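You operate a simulated robot arm through the tools that you are given. There is no shell and no other tool. Be economical: measure what you need, move in short steps, check, and stop when the job is done.

You run a simulated robot arm. Do the job below in one go: nothing can be reset, and whatever is moved stays where it is left.

TASK
Cool the hot tray, then move both its boards to the large tray.
Fine: fan on LOW until HOT goes out, then off; lift the boards only after that; nothing else goes into the large tray. The trays stay where they are. Other switches stay as they are.

The check looks at the end state, three seconds after you hand in, the way a careful person would. Anything else that was tipped, shoved, dropped, spilled or broken makes it a failure.

THE ROBOT
A 7-joint arm with a two-finger parallel gripper, fixed in place. Base frame: the origin is at the foot of the arm, x ahead of it, y to its left, z up; the work surface is at about z = 92. Units: cm, degrees, N and s.
With the tool pointing down near the work surface it reaches from about 48 to 92 cm from the base axis. Its first joint turns from -115.0 to 115.0 degrees. Payload 3.91 kg.
The TCP is the grasp point between the finger pads, 3 cm short of the fingertips. In the tool frame z runs along the fingers and y along their closing line. Largest opening 11 cm; finger width 2, thickness 1; the body of the gripper, 4.8 by 11.2 cm, starts 5.5 cm behind the TCP.
Orientation is that of the tool frame in the base frame, as a unit quaternion [x, y, z, w]. With the fingers straight down and closing along the base's y, the tool's x points along the base's -x, its y along +y and its z along -z.

THE INTERFACE
- The arm moves only by the tool arm_command. Its argument "series" is a list of rows, each a list of 6 numbers: the shift along the tool's x, y, z in cm, then the turn, a rotation vector about the tool's x, y, z in degrees. In form: [[dx, dy, dz, wx, wy, wz], ...]. A call has 1 to 8 rows; each row is the pose to reach, as a shift and turn from the pose commanded when the call began, along the tool's axes at that moment. "hand" is the gripper command, from -1 (shut) to 1 (fully open), values between in proportion, set as the call begins (left out, the last holds). Each row takes 0.2 s and may step no farther than 5 cm and 8.6 degrees from the row before; otherwise, or with a gripper value out of range, the whole call is refused. Where a pose cannot be reached the arm comes as near as it can. A force on the tool above 40 N (or 10 N above the force at the start of the call, whichever is more), or a blocked arm, ends the call early, and 0.2 s more pass. Each finger travels about 15.3 cm/s and halts on what it meets, pressing with about 30 N; the grip force reading is that of the motor and also rises with nothing between the fingers. The clock runs only during rows and for 0.2 s after the last one: add rows that repeat a pose to give the fingers time. It gives the time, the measured TCP pose, the force on the tool (base axes), the opening and the grip force at its end, in the units of the frame above (readings bear some noise), with the torque about the TCP (base axes, N m) and any sound that the robot's microphone picked up, and new pictures: "views" is both (left out), scene, wrist or none.
- Cameras (640 x 400 px; columns grow to the right, rows downward): "scene" is fixed at [22.21, 50.14, 167.65]; the picture's right is [-0.63, -0.78, 0.00], its down [-0.59, 0.47, -0.66] and it looks along [0.51, -0.41, -0.75] (base axes); focal length 318 px, centre (320, 200). "wrist" rides on the gripper at [7.2, 1.7, -10.3] in the tool frame; the picture's right is [-0.23, 0.97, 0.00], its down [-0.76, -0.18, -0.62] and it looks along [-0.61, -0.14, 0.78] (tool axes); focal length 222 px, centre (320, 200). There is no depth. A picture from a camera that has moved, and an enlarged one, comes with that camera's place and axes in the base frame and with its lens.
- raise_lower(by): slides the trunk up (or, below 0, down) by that many cm; the arm rides with it, the base frame stays. It gives what a move gives, with no picture.
- close_up(camera, box): a new picture of the part [left, top, right, bottom] of that camera's present view, enlarged. No time passes.
- job_done(): hands the job in; it is judged then, once.

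Go step by step. Nothing tells you positions but the pictures and the camera data: compare them with the known pose of the tool, close in by small moves and look again before you grip or let go. The budget is 120 turns and 200 pictures, counting those below and the enlarged ones. Unless the task says otherwise, let go and move clear before handing in, and close with one line.

The tools are called as name(argument=value, ...) on one line, values as JSON. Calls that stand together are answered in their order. arm_command: Moves the arm, as the interface text tells. Its arguments: {"type":"object","properties":{"series":{"type":"array","items":{"type":"array","items":{"type":"number"}}},"hand":{"type":"number"},"views":{"type":"string","enum":["both","scene","wrist","none"]}},"required":["series"]} The other tools are called the same way: raise_lower (by) slides the trunk up or down; close_up (camera, box) takes an enlarged picture of a part of a camera's view; job_done () hands the job in.

At the start:

```text
time: 0.0
position: [60.15, -28.55, 124.09]
tcp_rot: [0.001, 1.0, 0.0, 0.0]
wrist_force: [0.3, 0.2, 0.5]
moment: [-0.02, -0.03, 0.02]
gripper_width: 11.0
grasp_force: 0.0
trunk travel left (down, up): [-80.0, 19.0]
```

scene: 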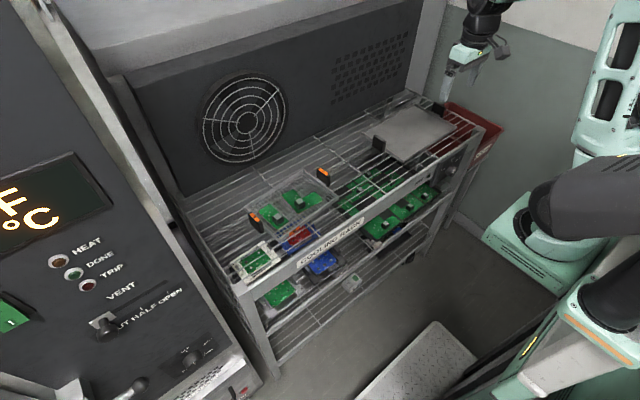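
wrist: 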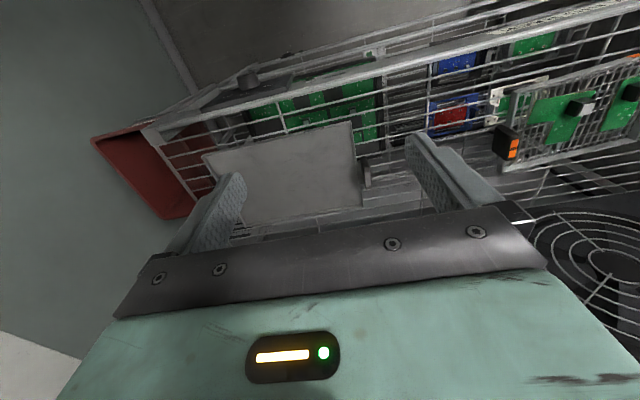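

I see a cooling rack with a fan behind it, a wire tray with two boards and orange handles, a grey tray, and a control panel at left. I'll enlarge the views to find switches, the HOT lamp and the trays.

close_up(camera="scene", box=[220, 140, 380, 240])

close_up(camera="scene", box=[340, 80, 500, 180])

close_up(camera="scene", box=[0, 170, 320, 400])

close_up(camera="scene", box=[220, 180, 480, 340])

```text
4.00 times, centred on (300, 190) of scene
camera zoom: at [22.21, 50.14, 167.65], right [-0.63, -0.78, 0.0], down [-0.59, 0.47, -0.66], along [0.51, -0.41, -0.75], focal length 1273 px, centre (400, 240)
```

zoom: 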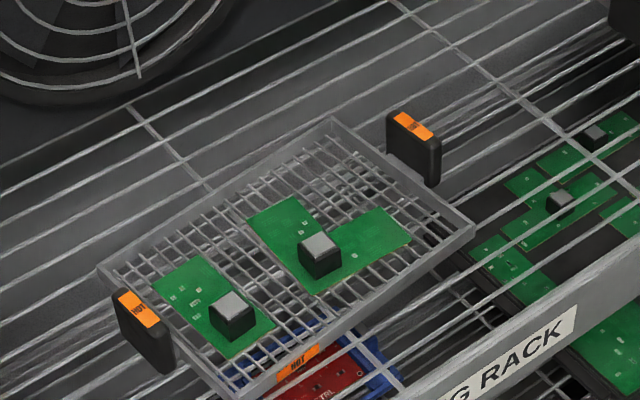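

```text
4.00 times, centred on (420, 130) of scene
camera zoom: at [22.21, 50.14, 167.65], right [-0.63, -0.78, 0.0], down [-0.59, 0.47, -0.66], along [0.51, -0.41, -0.75], focal length 1273 px, centre (-80, 480)
```

zoom: 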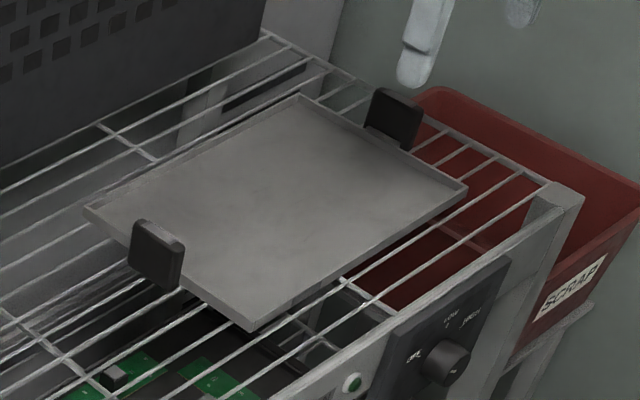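

```text
1.74 times, centred on (160, 285) of scene
camera zoom: at [22.21, 50.14, 167.65], right [-0.63, -0.78, 0.0], down [-0.59, 0.47, -0.66], along [0.51, -0.41, -0.75], focal length 554 px, centre (598, 52)
```

zoom: 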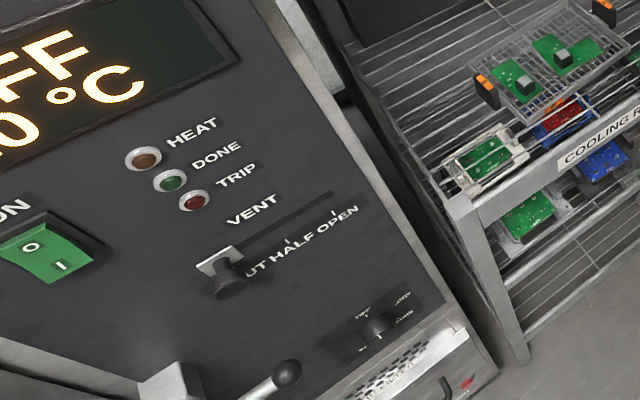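

```text
2.46 times, centred on (350, 260) of scene
camera zoom: at [22.21, 50.14, 167.65], right [-0.63, -0.78, 0.0], down [-0.59, 0.47, -0.66], along [0.51, -0.41, -0.75], focal length 784 px, centre (246, 52)
```

zoom: 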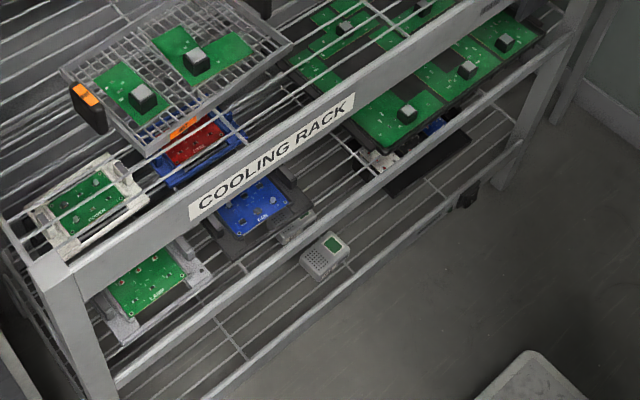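

The fan dial (OFF/LOW/HIGH) seems to be on the front right of the rack. I'll zoom there.

close_up(camera="scene", box=[420, 140, 484, 180])

close_up(camera="scene", box=[240, 160, 340, 222])

close_up(camera="wrist", box=[120, 40, 320, 165])

```text
10.00 times, centred on (452, 160) of scene
camera zoom: at [22.21, 50.14, 167.65], right [-0.63, -0.78, 0.0], down [-0.59, 0.47, -0.66], along [0.51, -0.41, -0.75], focal length 3183 px, centre (-1000, 600)
```

zoom: 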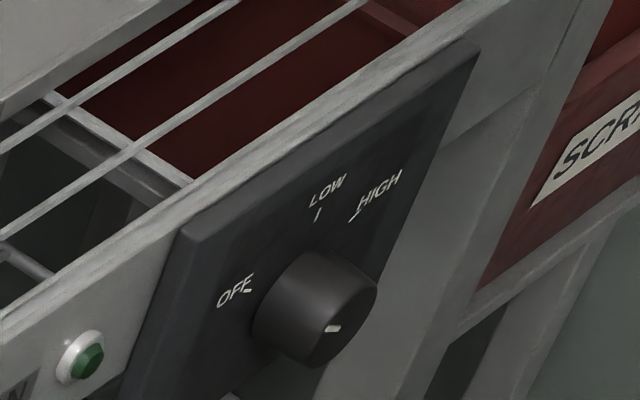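

```text
6.40 times, centred on (290, 191) of scene
camera zoom: at [22.21, 50.14, 167.65], right [-0.63, -0.78, 0.0], down [-0.59, 0.47, -0.66], along [0.51, -0.41, -0.75], focal length 2037 px, centre (512, 258)
```

zoom: 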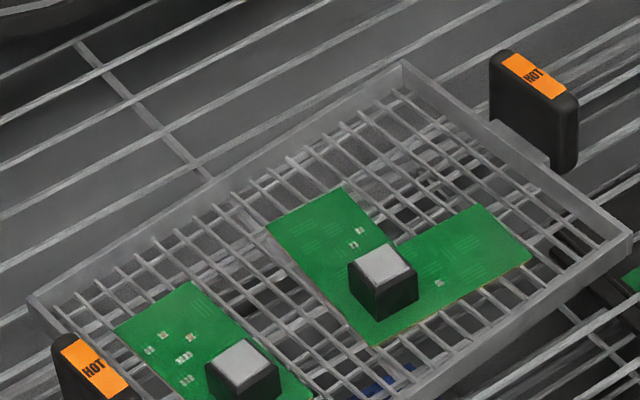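

```text
3.20 times, centred on (220, 102) of wrist
camera zoom: at [52.9, -26.76, 134.52], right [0.23, 0.97, 0.0], down [0.76, -0.18, 0.62], along [0.61, -0.14, -0.78], focal length 711 px, centre (640, 512)
```

zoom: 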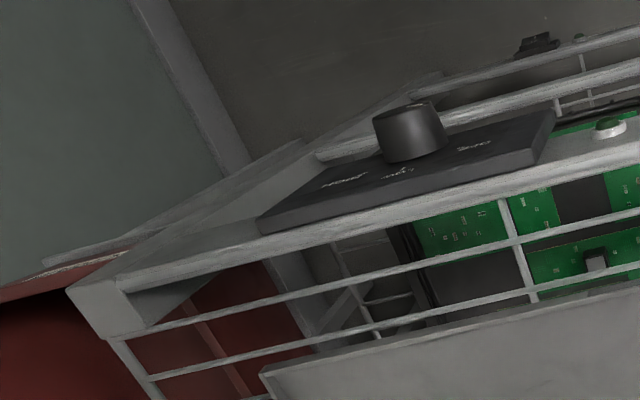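

The dial is near (59, -43, 85) facing the robot. I'll turn the tool horizontal in front of it while moving back, high enough to be clear.

arm_command(series=[[1.5, -1.8, 1.5, 0, -8.5, 0], [3, -3.6, 3, 0, -17, 0], [4.5, -5.4, 4.5, 0, -25.5, 0], [6, -7.2, 6, 0, -34, 0], [7.5, -9, 7.5, 0, -42.5, 0], [9, -10.8, 9, 0, -51, 0], [10.5, -12.6, 10.5, 0, -59.5, 0], [12, -14.4, 12, 0, -68, 0]], hand=1)

```text
time: 1.8
position: [48.24, -42.83, 112.28]
tcp_rot: [0.0, 0.829, -0.001, 0.56]
wrist_force: [0.0, -0.1, 0.6]
moment: [-0.01, 0.03, -0.03]
gripper_width: 11.0
grasp_force: 0.0
trunk travel left (down, up): [-80.0, 19.0]
camera wrist: at [35.86, -41.12, 109.45], right [0.09, 0.97, 0.21], down [-0.29, -0.18, 0.94], along [0.95, -0.14, 0.27], focal length 222 px, centre (320, 200)
```

scene: 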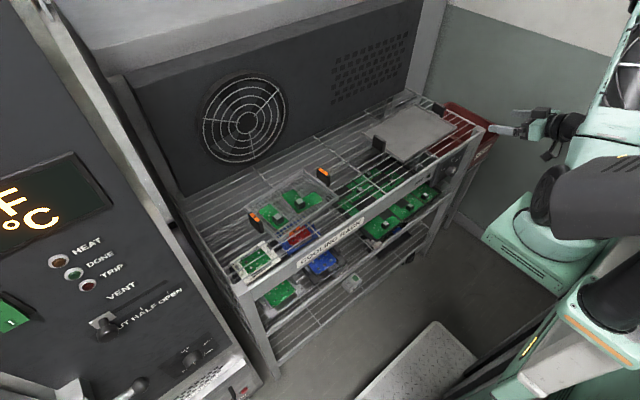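
wrist: 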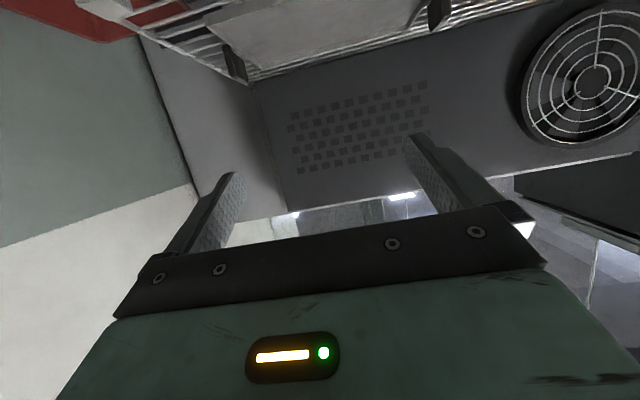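

Tool is tilted 68°. Now I lower the trunk to bring it level with the dial.

raise_lower(by=-14)

```text
time: 3.5
position: [48.31, -42.92, 98.3]
tcp_rot: [0.001, 0.829, -0.001, 0.559]
wrist_force: [0.4, -0.3, -0.1]
moment: [-0.01, 0.02, 0.0]
gripper_width: 10.98
grasp_force: 0.0
trunk travel left (down, up): [-66.0, 33.0]
```

Next I lower further and look at the dial from in front.

raise_lower(by=-12)

close_up(camera="scene", box=[380, 90, 600, 228])

close_up(camera="wrist", box=[0, 0, 640, 400])

```text
time: 5.0
position: [48.35, -42.87, 86.16]
tcp_rot: [0.001, 0.828, -0.001, 0.56]
wrist_force: [-0.5, 0.3, -0.6]
moment: [-0.01, 0.01, -0.02]
gripper_width: 11.0
grasp_force: 0.1
trunk travel left (down, up): [-54.0, 45.0]
```

```text
2.90 times, centred on (490, 159) of scene
camera zoom: at [22.21, 50.14, 167.65], right [-0.63, -0.78, 0.0], down [-0.59, 0.47, -0.66], along [0.51, -0.41, -0.75], focal length 923 px, centre (-173, 319)
```

zoom: 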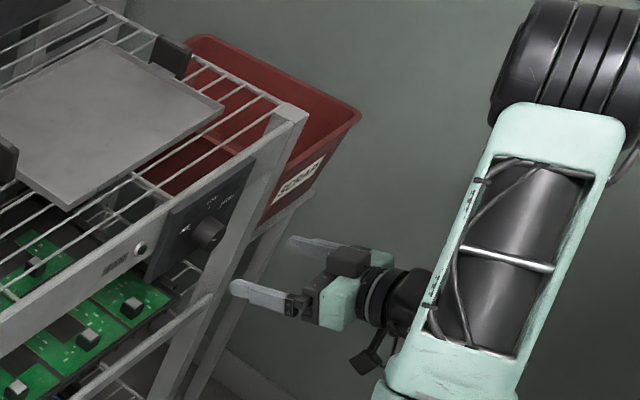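

```text
1.00 times, centred on (320, 200) of wrist (not enlarged: the box is as wide or as high as the picture)
camera zoom: at [35.88, -41.16, 83.44], right [0.09, 0.97, 0.21], down [-0.29, -0.18, 0.94], along [0.95, -0.14, 0.27], focal length 222 px, centre (320, 200)
```

zoom: 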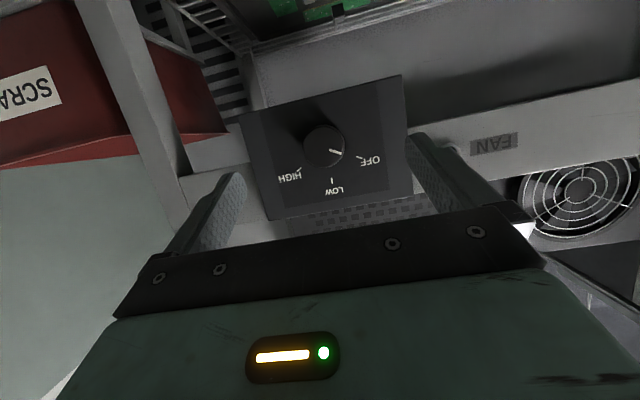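

Very clear view: dial with OFF to the left, LOW at top, HIGH to the right. I'll enlarge it to measure.

close_up(camera="wrist", box=[230, 70, 420, 220])

```text
2.67 times, centred on (325, 145) of wrist
camera zoom: at [35.88, -41.16, 83.44], right [0.09, 0.97, 0.21], down [-0.29, -0.18, 0.94], along [0.95, -0.14, 0.27], focal length 592 px, centre (307, 347)
```

zoom: 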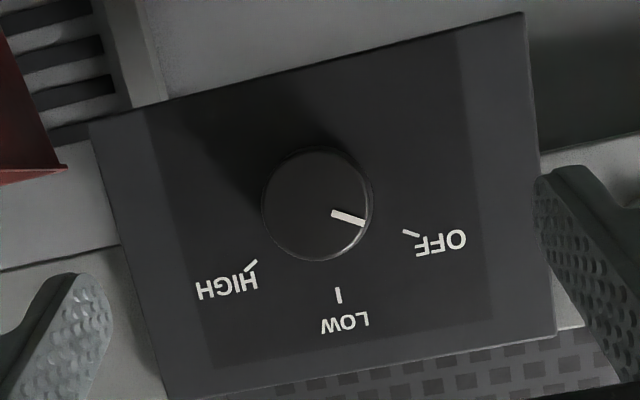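

Dial face centre is about (58, -42.9, 84.6), diameter about 4 cm, plate at x≈60.5; OFF is 60° left of LOW (top). I level the tool and line it up with the dial axis.

arm_command(series=[[0.15, 0, 1, 0, -7.3, 0], [0.3, 0, 2, 0, -14.6, 0], [0.45, 0, 3.0, 0, -21.9, 0]], views="wrist")

```text
time: 5.8
position: [51.68, -43.79, 85.52]
tcp_rot: [0.001, 0.708, 0.001, 0.706]
wrist_force: [0.2, 0.0, 0.8]
moment: [0.0, -0.04, 0.0]
gripper_width: 11.0
grasp_force: 0.0
out of reach, approached as far as the arm can: row 3
trunk travel left (down, up): [-54.0, 45.0]
camera wrist: at [41.27, -42.01, 78.19], right [0.0, 0.97, 0.23], down [-0.62, -0.18, 0.76], along [0.78, -0.14, 0.6], focal length 222 px, centre (320, 200)
```

wrist: 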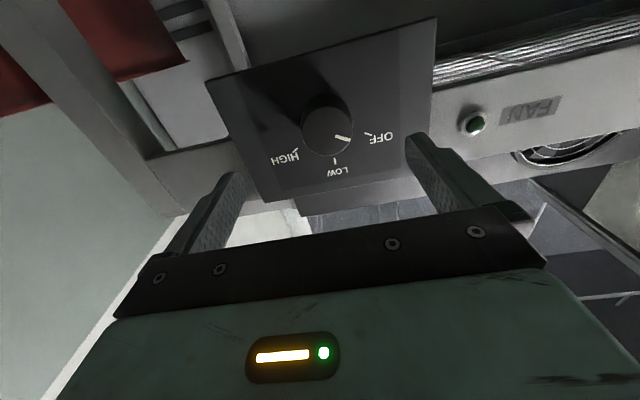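

Slightly out of reach when this close to the base; moving forward should help. I align and roll by -30° so the twist is centred.

arm_command(series=[[0.5, 0.5, 1, 0, 0, -7.5], [0.9, 0.9, 2, 0, 0, -15], [0.9, 0.9, 2, 0, 0, -22.5], [0.9, 0.9, 2, 0, 0, -30]], views="wrist")

```text
time: 6.4
position: [56.96, -45.45, 87.03]
tcp_rot: [-0.083, 0.707, -0.083, 0.698]
wrist_force: [-10.1, 3.4, 4.7]
moment: [0.31, -0.07, 0.68]
gripper_width: 10.98
grasp_force: 0.1
out of reach, approached as far as the arm can: row 1, 2, 3
trunk travel left (down, up): [-54.0, 45.0]
stopped in row 3: the force on the tool passed its limit at 156 N (the readings are from after the stop); the commanded pose is now the measured one
camera wrist: at [46.45, -45.47, 79.7], right [0.0, 1.0, -0.01], down [-0.61, 0.01, 0.79], along [0.79, 0.0, 0.61], focal length 222 px, centre (320, 200)
```

wrist: 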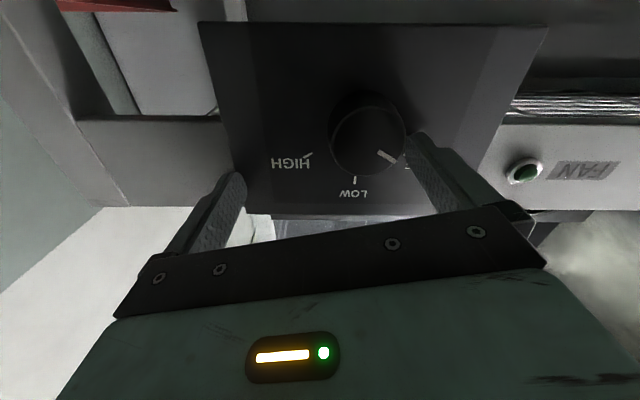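

The arm's nearest reachable pose strayed and a finger touched the panel. I back straight off, tilting towards the pose that was reachable.

arm_command(series=[[0, 0, -2, 0, 0, 0], [0, 0, -4, 0, 4, 0], [0, 0, -5.5, 0, 11, 0]], views="both")

```text
time: 7.2
position: [51.55, -45.4, 87.1]
tcp_rot: [-0.075, 0.771, -0.091, 0.626]
wrist_force: [0.6, -0.5, -0.7]
moment: [0.02, 0.0, 0.0]
gripper_width: 10.96
grasp_force: 0.1
out of reach, approached as far as the arm can: row 1, 2
trunk travel left (down, up): [-54.0, 45.0]
camera wrist: at [39.81, -44.9, 81.75], right [0.05, 1.0, -0.01], down [-0.45, 0.03, 0.89], along [0.89, -0.04, 0.45], focal length 222 px, centre (320, 200)
```

scene: 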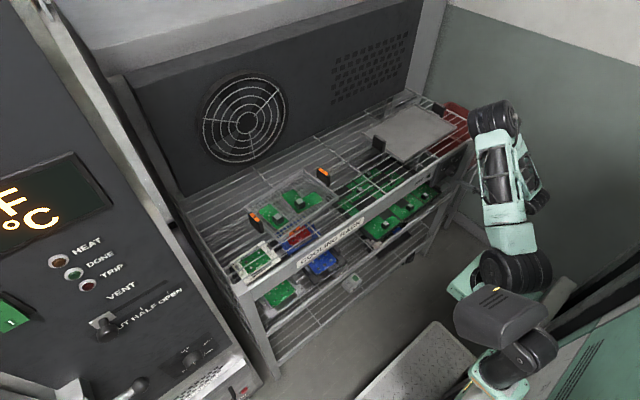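
wrist: 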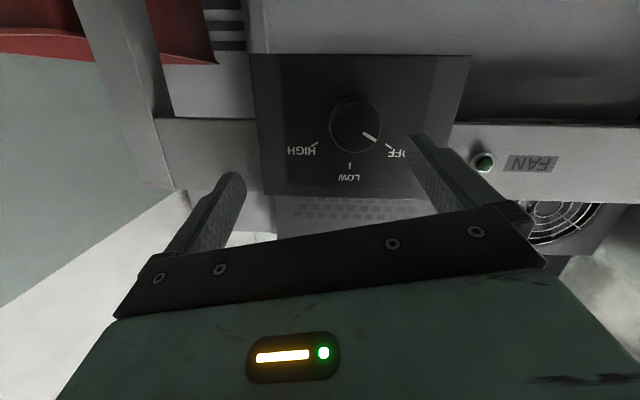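

The dial is still OFF and the rack looks undisturbed, but the arm has changed its elbow posture. Let me look closely.

close_up(camera="scene", box=[370, 70, 610, 400])

close_up(camera="scene", box=[340, 80, 500, 180])

```text
1.21 times, centred on (490, 235) of scene
camera zoom: at [22.21, 50.14, 167.65], right [-0.63, -0.78, 0.0], down [-0.59, 0.47, -0.66], along [0.51, -0.41, -0.75], focal length 386 px, centre (114, 158)
```

zoom: 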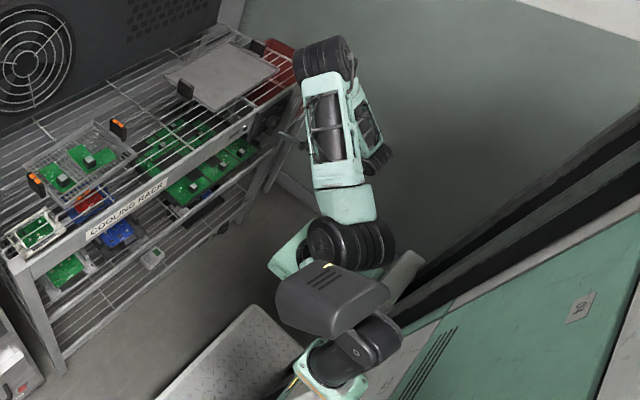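

```text
4.00 times, centred on (420, 130) of scene
camera zoom: at [22.21, 50.14, 167.65], right [-0.63, -0.78, 0.0], down [-0.59, 0.47, -0.66], along [0.51, -0.41, -0.75], focal length 1273 px, centre (-80, 480)
```

zoom: 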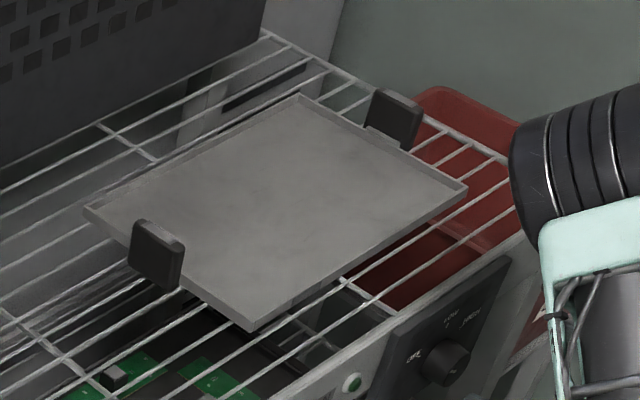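

The posture is a normal elbow-up one, clear of things. I'll align with the dial axis keeping a 15° downward tilt, and roll a little more.

arm_command(series=[[0.56, 1.46, 0.86, 1.2, 2, -5.9], [1.13, 2.92, 1.72, 2.4, 4, -11.75]], views="both")

```text
time: 7.8
position: [54.76, -43.79, 85.77]
tcp_rot: [-0.137, 0.779, -0.174, 0.587]
wrist_force: [-0.6, -0.2, -0.6]
moment: [0.02, 0.01, -0.01]
gripper_width: 11.01
grasp_force: 0.2
out of reach, approached as far as the arm can: row 1, 2
trunk travel left (down, up): [-54.0, 45.0]
camera wrist: at [42.76, -44.01, 81.4], right [0.06, 0.97, -0.22], down [-0.39, 0.23, 0.89], along [0.92, 0.04, 0.39], focal length 222 px, centre (320, 200)
```

scene: 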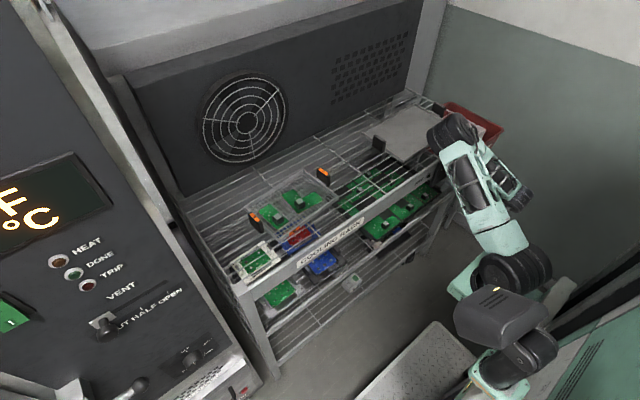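
wrist: 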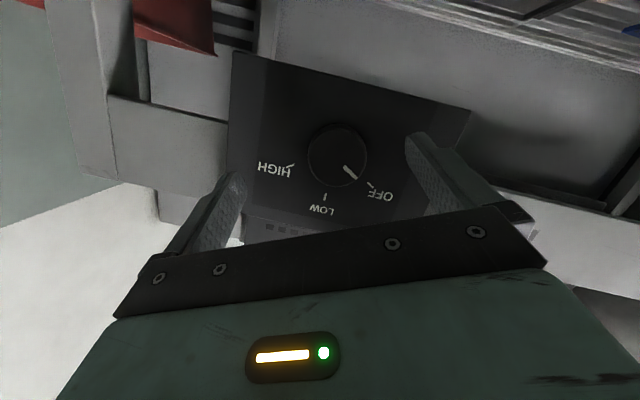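

Still folded too tightly at this trunk height. I'll raise the hand with the arm, then lower the trunk, so the forearm lies flatter.

arm_command(series=[[-2, -1.0, -0.6, 0, 0, 0], [-5.5, -2.7, -1.6, 0, 0, 0], [-9.7, -4.8, -2.8, 0, 0, 0]], views="scene")

```text
time: 8.6
position: [54.76, -43.49, 96.88]
tcp_rot: [-0.136, 0.778, -0.173, 0.588]
wrist_force: [0.2, 0.2, -0.8]
moment: [0.01, -0.03, 0.03]
gripper_width: 11.0
grasp_force: 0.0
trunk travel left (down, up): [-54.0, 45.0]
```

scene: 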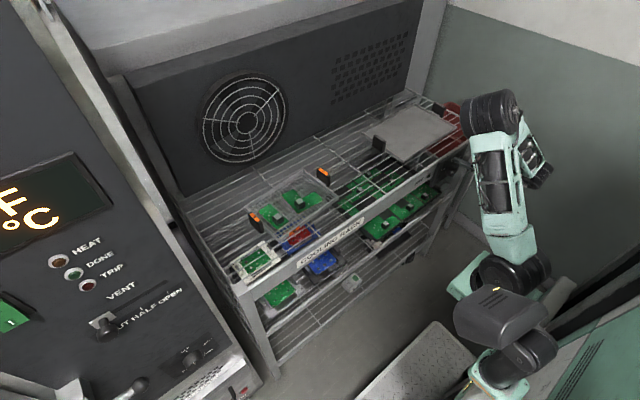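

Reachable now. Trunk down by the same amount.

raise_lower(by=-12)

close_up(camera="wrist", box=[200, 50, 480, 250])

close_up(camera="scene", box=[320, 60, 640, 260])

```text
time: 10.1
position: [54.75, -43.46, 84.98]
tcp_rot: [-0.138, 0.778, -0.174, 0.587]
wrist_force: [-1.1, 0.4, 0.1]
moment: [0.0, -0.02, -0.03]
gripper_width: 11.0
grasp_force: 0.1
trunk travel left (down, up): [-42.0, 57.0]
```

```text
2.00 times, centred on (340, 150) of wrist
camera zoom: at [42.67, -43.85, 80.57], right [0.05, 0.97, -0.22], down [-0.39, 0.23, 0.89], along [0.92, 0.04, 0.39], focal length 444 px, centre (280, 300)
```

zoom: 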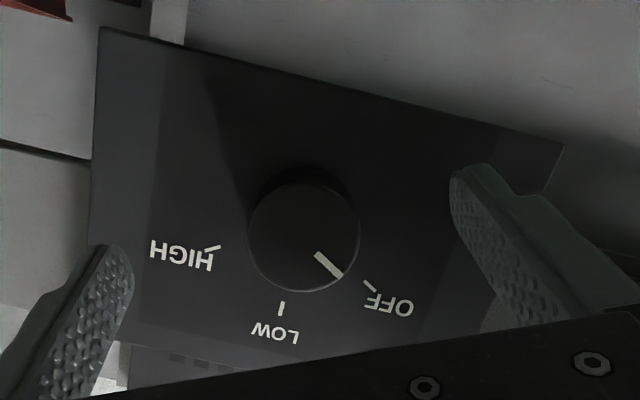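

```text
2.00 times, centred on (480, 160) of scene
camera zoom: at [22.21, 50.14, 167.65], right [-0.63, -0.78, 0.0], down [-0.59, 0.47, -0.66], along [0.51, -0.41, -0.75], focal length 637 px, centre (0, 280)
```

zoom: 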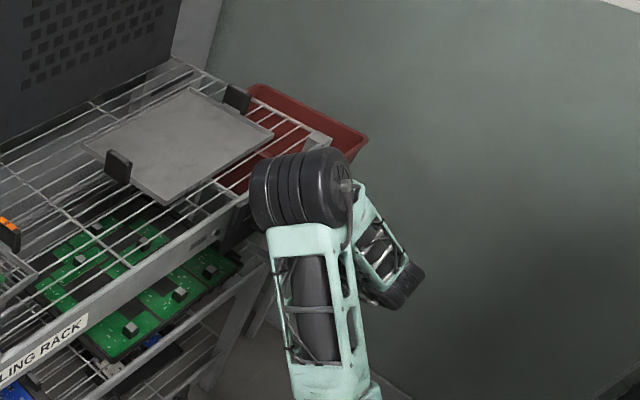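

Dial axis is at y≈-42.9, z≈84.5, and the pose is reachable now. I advance with the fingers straddling the dial.

arm_command(series=[[-0.4, 0.6, 0.6, 0, 0, 0], [-0.7, 0.66, 1.2, 0, 0, 0], [-0.78, 0.66, 1.82, 0, 0, 0]], views="wrist")

```text
time: 10.9
position: [56.77, -42.83, 85.12]
tcp_rot: [-0.137, 0.778, -0.174, 0.588]
wrist_force: [-1.0, -0.1, 0.4]
moment: [0.02, 0.02, -0.04]
gripper_width: 10.97
grasp_force: 0.1
trunk travel left (down, up): [-42.0, 57.0]
camera wrist: at [44.71, -43.2, 80.57], right [0.05, 0.97, -0.22], down [-0.39, 0.23, 0.89], along [0.92, 0.04, 0.39], focal length 222 px, centre (320, 200)
```

wrist: 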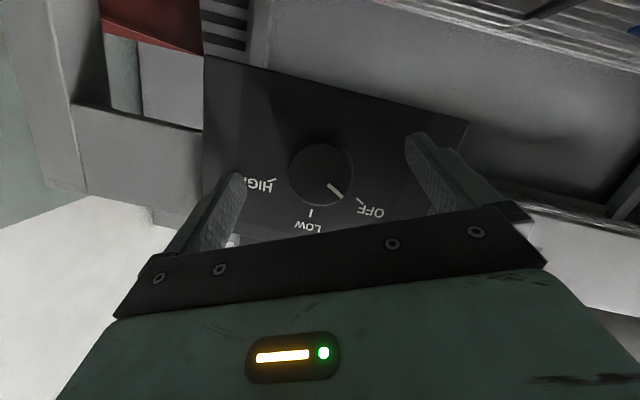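

Fingers straddle the dial; now close gently and hold.

arm_command(series=[[0, 0, 0, 0, 0, 0], [0, 0, 0, 0, 0, 0], [0, 0, 0, 0, 0, 0]], hand=-1, views="wrist")

```text
time: 11.7
position: [56.7, -42.75, 85.01]
tcp_rot: [-0.137, 0.778, -0.173, 0.588]
wrist_force: [-1.4, 6.1, -3.7]
moment: [0.01, -0.05, 0.27]
gripper_width: 4.13
grasp_force: 44.3
trunk travel left (down, up): [-42.0, 57.0]
camera wrist: at [44.7, -43.14, 80.55], right [0.05, 0.97, -0.22], down [-0.39, 0.23, 0.89], along [0.92, 0.04, 0.39], focal length 222 px, centre (320, 200)
```

wrist: 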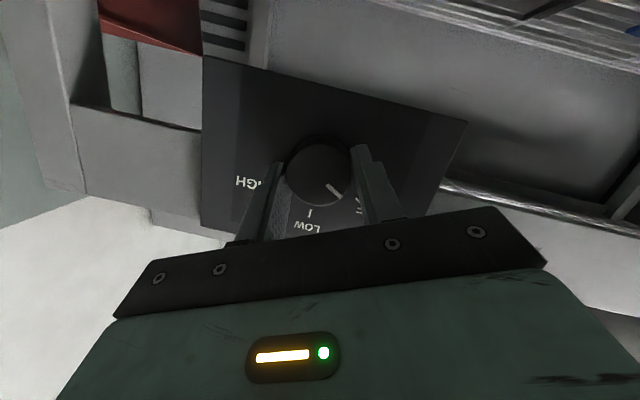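

Gripped at 4.1 cm. I turn clockwise about the dial's axis by 30° first and check.

arm_command(series=[[0.03, -0.06, 0.01, -2.06, -0.07, 7.2], [0.06, -0.12, 0.01, -4.11, -0.14, 14.4], [0.08, -0.18, 0.02, -6.17, -0.21, 21.65], [0.106, -0.247, 0.03, -8.2, -0.28, 28.9]], views="wrist")

```text
time: 12.7
position: [56.74, -42.98, 85.0]
tcp_rot: [0.02, 0.796, 0.035, 0.604]
wrist_force: [8.1, 5.2, -2.0]
moment: [0.0, -0.87, 0.22]
gripper_width: 4.09
grasp_force: 45.4
trunk travel left (down, up): [-42.0, 57.0]
camera wrist: at [44.7, -41.14, 80.98], right [0.05, 0.95, 0.3], down [-0.39, -0.25, 0.88], along [0.92, -0.16, 0.36], focal length 222 px, centre (320, 200)
```

wrist: 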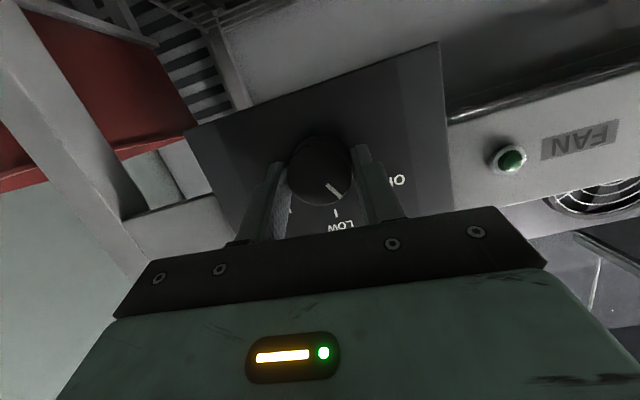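

The dial follows. The second 30° brings it to LOW.

arm_command(series=[[0.03, -0.06, 0.01, -2.03, -0.07, 7.2], [0.06, -0.12, 0.01, -4.05, -0.15, 14.4], [0.08, -0.18, 0.02, -6.08, -0.22, 21.65], [0.1, -0.245, 0.03, -8.1, -0.3, 28.9]], views="wrist")

close_up(camera="scene", box=[230, 155, 350, 230])

close_up(camera="wrist", box=[230, 80, 450, 240])

```text
time: 13.7
position: [56.68, -43.35, 84.89]
tcp_rot: [0.177, 0.76, 0.239, 0.578]
wrist_force: [19.2, -0.5, 6.4]
moment: [-0.03, -0.12, 0.12]
gripper_width: 4.15
grasp_force: 45.1
trunk travel left (down, up): [-42.0, 57.0]
camera wrist: at [44.69, -39.61, 82.36], right [0.05, 0.68, 0.73], down [-0.39, -0.66, 0.64], along [0.92, -0.32, 0.23], focal length 222 px, centre (320, 200)
```

wrist: 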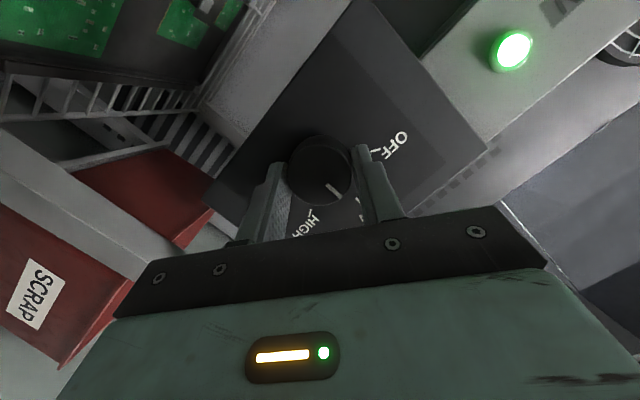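

```text
5.33 times, centred on (290, 192) of scene
camera zoom: at [22.21, 50.14, 167.65], right [-0.63, -0.78, 0.0], down [-0.59, 0.47, -0.66], along [0.51, -0.41, -0.75], focal length 1698 px, centre (480, 240)
```

zoom: 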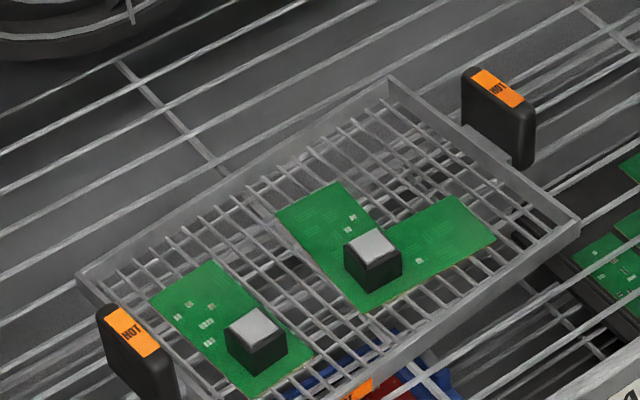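

```text
2.50 times, centred on (340, 160) of wrist
camera zoom: at [44.69, -39.61, 82.36], right [0.05, 0.68, 0.73], down [-0.39, -0.66, 0.64], along [0.92, -0.32, 0.23], focal length 555 px, centre (270, 300)
```

zoom: 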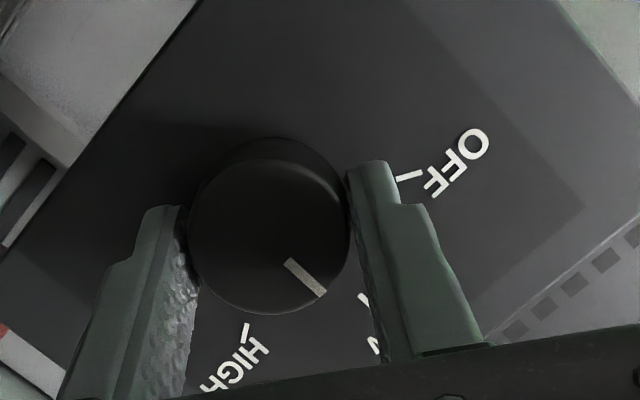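

The FAN lamp lit and the pointer lines up with LOW. I hold the dial and wait, watching the HOT labels.

arm_command(series=[[0, 0, 0, 0, 0, 0], [0, 0, 0, 0, 0, 0], [0, 0, 0, 0, 0, 0], [0, 0, 0, 0, 0, 0], [0, 0, 0, 0, 0, 0], [0, 0, 0, 0, 0, 0], [0, 0, 0, 0, 0, 0], [0, 0, 0, 0, 0, 0]], views="none")

arm_command(series=[[0, 0, 0, 0, 0, 0], [0, 0, 0, 0, 0, 0], [0, 0, 0, 0, 0, 0], [0, 0, 0, 0, 0, 0], [0, 0, 0, 0, 0, 0], [0, 0, 0, 0, 0, 0], [0, 0, 0, 0, 0, 0], [0, 0, 0, 0, 0, 0]], views="none")

close_up(camera="scene", box=[230, 155, 350, 230])

```text
time: 15.5
position: [56.76, -43.26, 84.9]
tcp_rot: [0.175, 0.76, 0.238, 0.578]
wrist_force: [28.3, -5.7, 15.6]
moment: [0.03, -0.55, -0.28]
gripper_width: 4.13
grasp_force: 44.5
trunk travel left (down, up): [-42.0, 57.0]
```

```text
time: 17.3
position: [56.65, -43.35, 84.96]
tcp_rot: [0.176, 0.76, 0.239, 0.578]
wrist_force: [28.5, -5.9, 18.8]
moment: [0.06, -0.67, -0.26]
gripper_width: 4.12
grasp_force: 45.2
trunk travel left (down, up): [-42.0, 57.0]
```

```text
5.33 times, centred on (290, 192) of scene
camera zoom: at [22.21, 50.14, 167.65], right [-0.63, -0.78, 0.0], down [-0.59, 0.47, -0.66], along [0.51, -0.41, -0.75], focal length 1698 px, centre (480, 240)
```

zoom: 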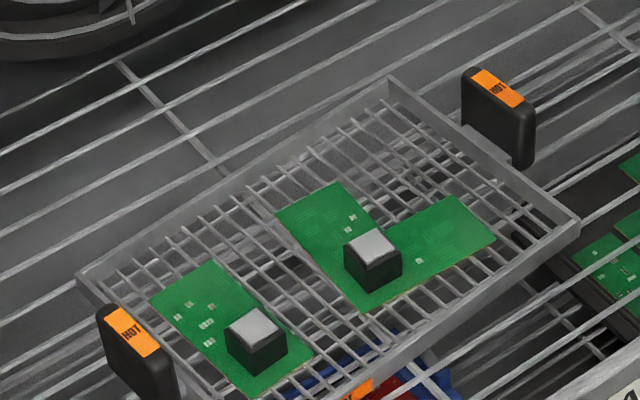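

A steady side force has built up on the dial; I ease the command a little in that direction and keep waiting.

arm_command(series=[[-0.17, 0.08, 0.16, 0, 0, 0], [-0.17, 0.08, 0.16, 0, 0, 0], [-0.17, 0.08, 0.16, 0, 0, 0], [-0.17, 0.08, 0.16, 0, 0, 0], [-0.17, 0.08, 0.16, 0, 0, 0], [-0.17, 0.08, 0.16, 0, 0, 0], [-0.17, 0.08, 0.16, 0, 0, 0], [-0.17, 0.08, 0.16, 0, 0, 0]], views="none")

close_up(camera="scene", box=[230, 155, 350, 230])

```text
time: 19.1
position: [56.65, -43.21, 84.86]
tcp_rot: [0.177, 0.761, 0.238, 0.577]
wrist_force: [-29.5, 14.2, -6.4]
moment: [0.02, 0.51, 0.61]
gripper_width: 4.11
grasp_force: 45.1
trunk travel left (down, up): [-42.0, 57.0]
```

```text
5.33 times, centred on (290, 192) of scene
camera zoom: at [22.21, 50.14, 167.65], right [-0.63, -0.78, 0.0], down [-0.59, 0.47, -0.66], along [0.51, -0.41, -0.75], focal length 1698 px, centre (480, 240)
```

zoom: 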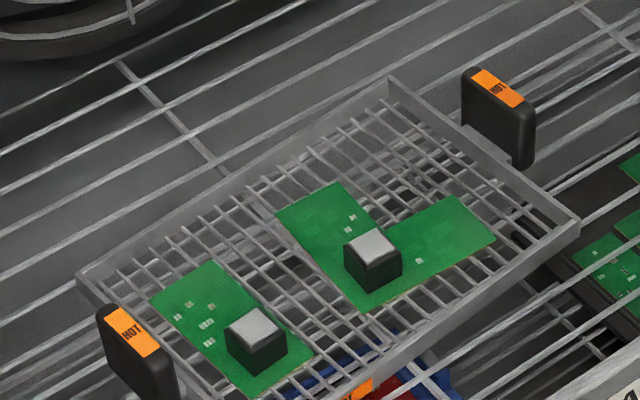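

Overcorrected; take half of it back and continue waiting.

arm_command(series=[[0.07, 0.03, -0.085, 0, 0, 0], [0.07, 0.03, -0.085, 0, 0, 0], [0.07, 0.03, -0.085, 0, 0, 0], [0.07, 0.03, -0.085, 0, 0, 0], [0.07, 0.03, -0.085, 0, 0, 0], [0.07, 0.03, -0.085, 0, 0, 0], [0.07, 0.03, -0.085, 0, 0, 0], [0.07, 0.03, -0.085, 0, 0, 0]], views="none")

arm_command(series=[[0, 0, 0, 0, 0, 0], [0, 0, 0, 0, 0, 0], [0, 0, 0, 0, 0, 0], [0, 0, 0, 0, 0, 0], [0, 0, 0, 0, 0, 0], [0, 0, 0, 0, 0, 0], [0, 0, 0, 0, 0, 0], [0, 0, 0, 0, 0, 0]], views="none")

arm_command(series=[[0, 0, 0, 0, 0, 0], [0, 0, 0, 0, 0, 0], [0, 0, 0, 0, 0, 0], [0, 0, 0, 0, 0, 0], [0, 0, 0, 0, 0, 0], [0, 0, 0, 0, 0, 0], [0, 0, 0, 0, 0, 0], [0, 0, 0, 0, 0, 0]], views="none")

close_up(camera="scene", box=[230, 155, 350, 230])

```text
time: 20.9
position: [56.72, -43.33, 84.78]
tcp_rot: [0.176, 0.761, 0.239, 0.578]
wrist_force: [-26.7, 9.1, -16.7]
moment: [-0.04, 0.61, 0.34]
gripper_width: 4.12
grasp_force: 45.3
trunk travel left (down, up): [-42.0, 57.0]
```

```text
time: 22.7
position: [56.59, -43.37, 84.87]
tcp_rot: [0.175, 0.761, 0.239, 0.578]
wrist_force: [-27.5, 7.8, -17.7]
moment: [-0.02, 0.74, 0.33]
gripper_width: 4.16
grasp_force: 44.8
trunk travel left (down, up): [-42.0, 57.0]
```

```text
time: 24.5
position: [56.7, -43.29, 84.93]
tcp_rot: [0.177, 0.761, 0.239, 0.577]
wrist_force: [-25.6, 6.7, -18.6]
moment: [-0.02, 0.7, 0.34]
gripper_width: 4.11
grasp_force: 44.8
trunk travel left (down, up): [-42.0, 57.0]
```

```text
5.33 times, centred on (290, 192) of scene
camera zoom: at [22.21, 50.14, 167.65], right [-0.63, -0.78, 0.0], down [-0.59, 0.47, -0.66], along [0.51, -0.41, -0.75], focal length 1698 px, centre (480, 240)
```

zoom: 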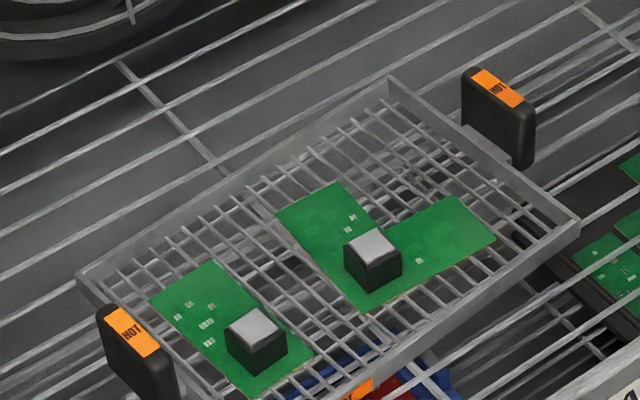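

Force stays just under the limit; I open the fingers slightly to release it and let the dial stand at LOW while waiting.

arm_command(series=[[0, 0, 0, 0, 0, 0], [0, 0, 0, 0, 0, 0], [0, 0, 0, 0, 0, 0], [0, 0, 0, 0, 0, 0], [0, 0, 0, 0, 0, 0], [0, 0, 0, 0, 0, 0], [0, 0, 0, 0, 0, 0], [0, 0, 0, 0, 0, 0]], views="wrist", hand=0.2)

close_up(camera="wrist", box=[230, 80, 450, 240])

arm_command(series=[[0, 0, 0, 0, 0, 0], [0, 0, 0, 0, 0, 0], [0, 0, 0, 0, 0, 0], [0, 0, 0, 0, 0, 0], [0, 0, 0, 0, 0, 0], [0, 0, 0, 0, 0, 0], [0, 0, 0, 0, 0, 0], [0, 0, 0, 0, 0, 0]], views="none")

close_up(camera="scene", box=[230, 155, 350, 230])

```text
time: 26.3
position: [56.77, -43.42, 85.07]
tcp_rot: [0.175, 0.76, 0.239, 0.578]
wrist_force: [0.1, 0.2, 0.1]
moment: [0.03, 0.0, -0.03]
gripper_width: 6.59
grasp_force: 0.0
trunk travel left (down, up): [-42.0, 57.0]
camera wrist: at [44.73, -39.62, 82.41], right [0.05, 0.68, 0.73], down [-0.39, -0.66, 0.64], along [0.92, -0.32, 0.23], focal length 222 px, centre (320, 200)
```

wrist: 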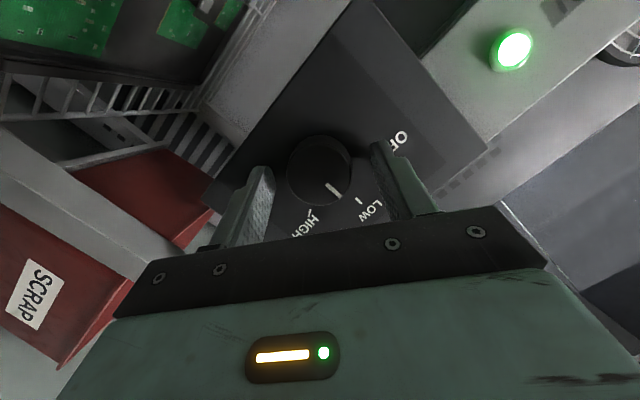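

```text
2.50 times, centred on (340, 160) of wrist
camera zoom: at [44.73, -39.62, 82.41], right [0.05, 0.68, 0.73], down [-0.39, -0.66, 0.64], along [0.92, -0.32, 0.23], focal length 555 px, centre (270, 300)
```

zoom: 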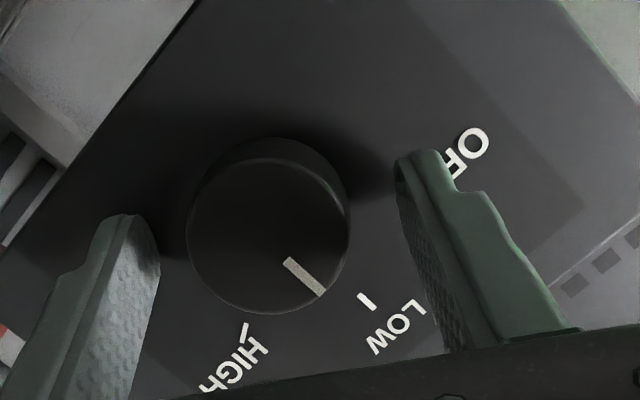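

```text
time: 28.1
position: [56.8, -43.27, 84.84]
tcp_rot: [0.175, 0.76, 0.239, 0.578]
wrist_force: [0.5, 0.2, -0.9]
moment: [-0.02, 0.03, 0.04]
gripper_width: 6.63
grasp_force: 0.1
trunk travel left (down, up): [-42.0, 57.0]
```

```text
5.33 times, centred on (290, 192) of scene
camera zoom: at [22.21, 50.14, 167.65], right [-0.63, -0.78, 0.0], down [-0.59, 0.47, -0.66], along [0.51, -0.41, -0.75], focal length 1698 px, centre (480, 240)
```

zoom: 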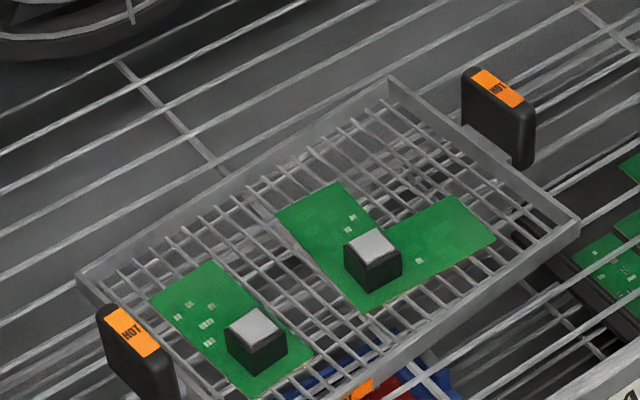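

Dial stands on LOW with no force on it. I keep waiting.

arm_command(series=[[0, 0, 0, 0, 0, 0], [0, 0, 0, 0, 0, 0], [0, 0, 0, 0, 0, 0], [0, 0, 0, 0, 0, 0], [0, 0, 0, 0, 0, 0], [0, 0, 0, 0, 0, 0], [0, 0, 0, 0, 0, 0], [0, 0, 0, 0, 0, 0]], views="none")

arm_command(series=[[0, 0, 0, 0, 0, 0], [0, 0, 0, 0, 0, 0], [0, 0, 0, 0, 0, 0], [0, 0, 0, 0, 0, 0], [0, 0, 0, 0, 0, 0], [0, 0, 0, 0, 0, 0], [0, 0, 0, 0, 0, 0], [0, 0, 0, 0, 0, 0]], views="none")

arm_command(series=[[0, 0, 0, 0, 0, 0], [0, 0, 0, 0, 0, 0], [0, 0, 0, 0, 0, 0], [0, 0, 0, 0, 0, 0], [0, 0, 0, 0, 0, 0], [0, 0, 0, 0, 0, 0], [0, 0, 0, 0, 0, 0], [0, 0, 0, 0, 0, 0]], views="none")

close_up(camera="scene", box=[230, 155, 350, 230])

```text
time: 29.9
position: [56.75, -43.37, 84.85]
tcp_rot: [0.177, 0.76, 0.238, 0.578]
wrist_force: [0.3, 0.2, -0.6]
moment: [0.03, -0.02, 0.01]
gripper_width: 6.6
grasp_force: 0.2
trunk travel left (down, up): [-42.0, 57.0]
```

```text
time: 31.7
position: [56.82, -43.32, 85.02]
tcp_rot: [0.176, 0.76, 0.239, 0.578]
wrist_force: [0.1, 0.0, 0.0]
moment: [0.02, 0.03, -0.01]
gripper_width: 6.59
grasp_force: 0.1
trunk travel left (down, up): [-42.0, 57.0]
```

```text
time: 33.5
position: [56.77, -43.37, 85.0]
tcp_rot: [0.176, 0.76, 0.238, 0.578]
wrist_force: [-0.1, -0.3, 0.8]
moment: [0.02, 0.02, 0.02]
gripper_width: 6.57
grasp_force: 0.0
trunk travel left (down, up): [-42.0, 57.0]
```

```text
5.33 times, centred on (290, 192) of scene
camera zoom: at [22.21, 50.14, 167.65], right [-0.63, -0.78, 0.0], down [-0.59, 0.47, -0.66], along [0.51, -0.41, -0.75], focal length 1698 px, centre (480, 240)
```

zoom: 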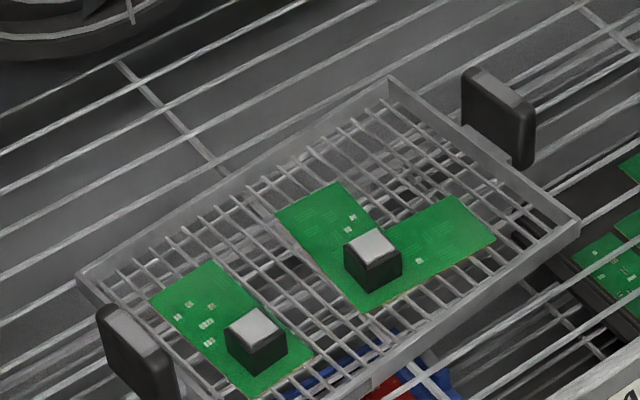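

HOT has gone out. Now I re-grip the dial and turn it back 60° to OFF.

arm_command(series=[[0, 0, 0, 0, 0, 0], [0, 0, 0, 0, 0, 0], [0, 0, 0, 0, 0, 0]], views="none", hand=-1)

arm_command(series=[[0.0, 0.07, 0, 2.02, 0.05, -7.2], [0.01, 0.14, 0, 4.04, 0.1, -14.4], [0.015, 0.21, 0.005, 6.06, 0.16, -21.65], [0.02, 0.29, 0.01, 8.1, 0.2, -28.9], [0.05, 0.36, 0.02, 10.1, 0.27, -36.1], [0.09, 0.42, 0.03, 12.1, 0.32, -43.3], [0.13, 0.48, 0.04, 14.1, 0.38, -50.6], [0.18, 0.54, 0.05, 16.2, 0.43, -57.8]], views="wrist")

```text
time: 34.3
position: [56.81, -43.43, 84.91]
tcp_rot: [0.177, 0.761, 0.238, 0.577]
wrist_force: [0.6, -0.9, -0.5]
moment: [-0.03, 0.04, -0.04]
gripper_width: 4.12
grasp_force: 45.1
trunk travel left (down, up): [-42.0, 57.0]
```

```text
time: 36.1
position: [56.75, -42.74, 84.99]
tcp_rot: [-0.137, 0.778, -0.175, 0.588]
wrist_force: [9.0, -10.5, -0.3]
moment: [-0.02, 0.1, -0.23]
gripper_width: 4.14
grasp_force: 44.5
trunk travel left (down, up): [-42.0, 57.0]
camera wrist: at [44.69, -43.08, 80.59], right [0.06, 0.97, -0.22], down [-0.39, 0.23, 0.89], along [0.92, 0.04, 0.39], focal length 222 px, centre (320, 200)
```

wrist: 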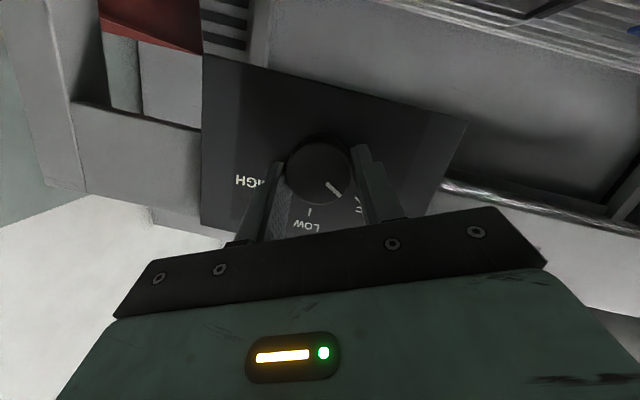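

Dial turned back. Release, back off and check the dial and lamp.

arm_command(series=[[0, 0, 0, 0, 0, 0], [0, 0, 0, 0, 0, 0], [0.3, 0.01, -1.05, 0, 0, 0], [0.6, 0.02, -2.1, 0, 0, 0]], views="wrist", hand=1)

close_up(camera="scene", box=[230, 80, 490, 230])

```text
time: 37.1
position: [54.61, -42.58, 85.08]
tcp_rot: [-0.137, 0.778, -0.174, 0.588]
wrist_force: [0.2, 0.8, -0.4]
moment: [0.0, -0.01, 0.0]
gripper_width: 10.98
grasp_force: 0.1
trunk travel left (down, up): [-42.0, 57.0]
camera wrist: at [42.5, -43.0, 80.59], right [0.05, 0.97, -0.22], down [-0.39, 0.23, 0.89], along [0.92, 0.04, 0.4], focal length 222 px, centre (320, 200)
```

wrist: 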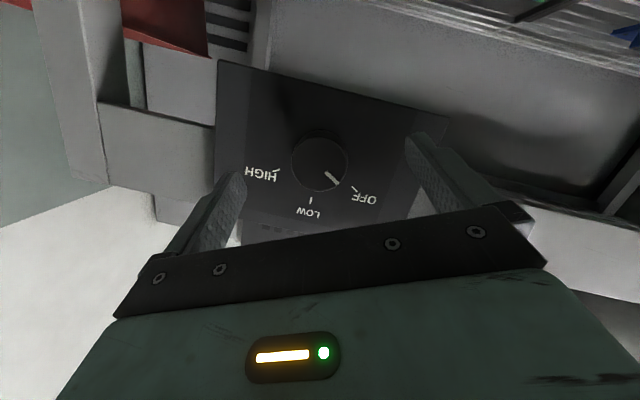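

```text
2.46 times, centred on (360, 155) of scene
camera zoom: at [22.21, 50.14, 167.65], right [-0.63, -0.78, 0.0], down [-0.59, 0.47, -0.66], along [0.51, -0.41, -0.75], focal length 784 px, centre (222, 311)
```

zoom: 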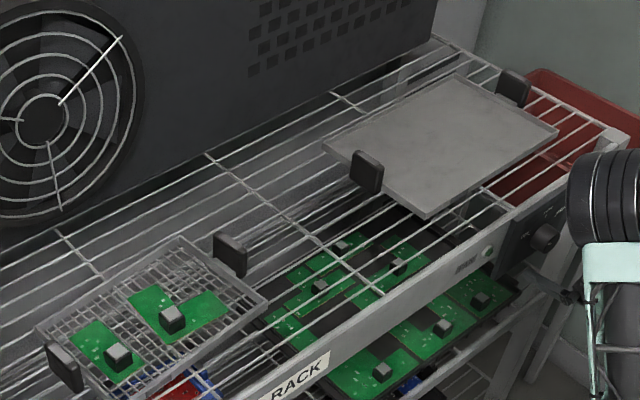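

Dial at OFF, lamp dark, HOT out. Now I raise the trunk back up so the hand clears everything.

raise_lower(by=38)

```text
time: 40.8
position: [54.47, -42.63, 123.07]
tcp_rot: [-0.136, 0.777, -0.173, 0.589]
wrist_force: [-0.2, 0.2, -0.5]
moment: [-0.01, 0.02, 0.0]
gripper_width: 11.0
grasp_force: 0.0
trunk travel left (down, up): [-80.0, 19.0]
```

Next I undo the roll while moving left along the rack front.

arm_command(series=[[-0.83, 1.8, -0.22, -1.76, -0.06, 6.2], [-1.67, 3.6, -0.44, -3.52, -0.12, 12.35], [-2.5, 5.4, -0.66, -5.3, -0.18, 18.5], [-3.34, 7.2, -0.88, -7.05, -0.24, 24.7]], views="none")

```text
time: 41.8
position: [55.14, -35.86, 123.47]
tcp_rot: [-0.004, 0.796, 0.007, 0.605]
wrist_force: [-0.5, 0.0, 0.4]
moment: [-0.02, 0.0, 0.01]
gripper_width: 11.01
grasp_force: 0.0
out of reach, approached as far as the arm can: row 4
trunk travel left (down, up): [-80.0, 19.0]
```

Now pitch the tool back to pointing down, moving out and left.

arm_command(series=[[-0.2, 2, 0.7, 0, 8.5, 0], [-0.4, 4, 1.45, 0, 17, 0], [-0.6, 6, 2.2, 0, 25.5, 0], [-0.8, 8, 2.9, 0, 34, 0], [-1.0, 10, 3.6, 0, 42.5, 0], [-1.2, 12, 4.35, 0, 51, 0], [-1.4, 14, 5.1, 0, 59.5, 0], [-1.6, 16, 5.8, 0, 68, 0]], views="scene")

```text
time: 43.6
position: [61.01, -19.59, 123.56]
tcp_rot: [-0.005, 0.998, 0.001, 0.056]
wrist_force: [-0.1, -0.5, 0.1]
moment: [0.02, -0.02, -0.02]
gripper_width: 11.0
grasp_force: 0.0
trunk travel left (down, up): [-80.0, 19.0]
```

scene: 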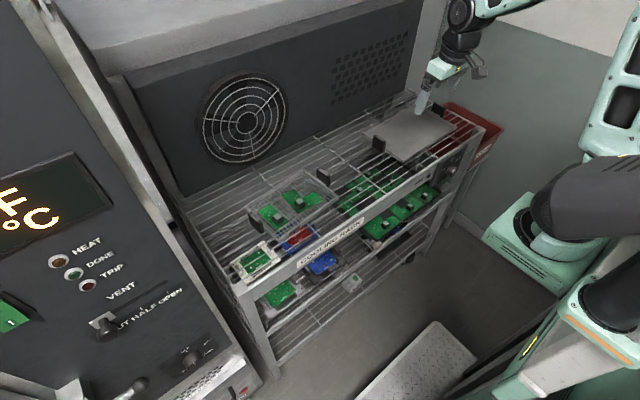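

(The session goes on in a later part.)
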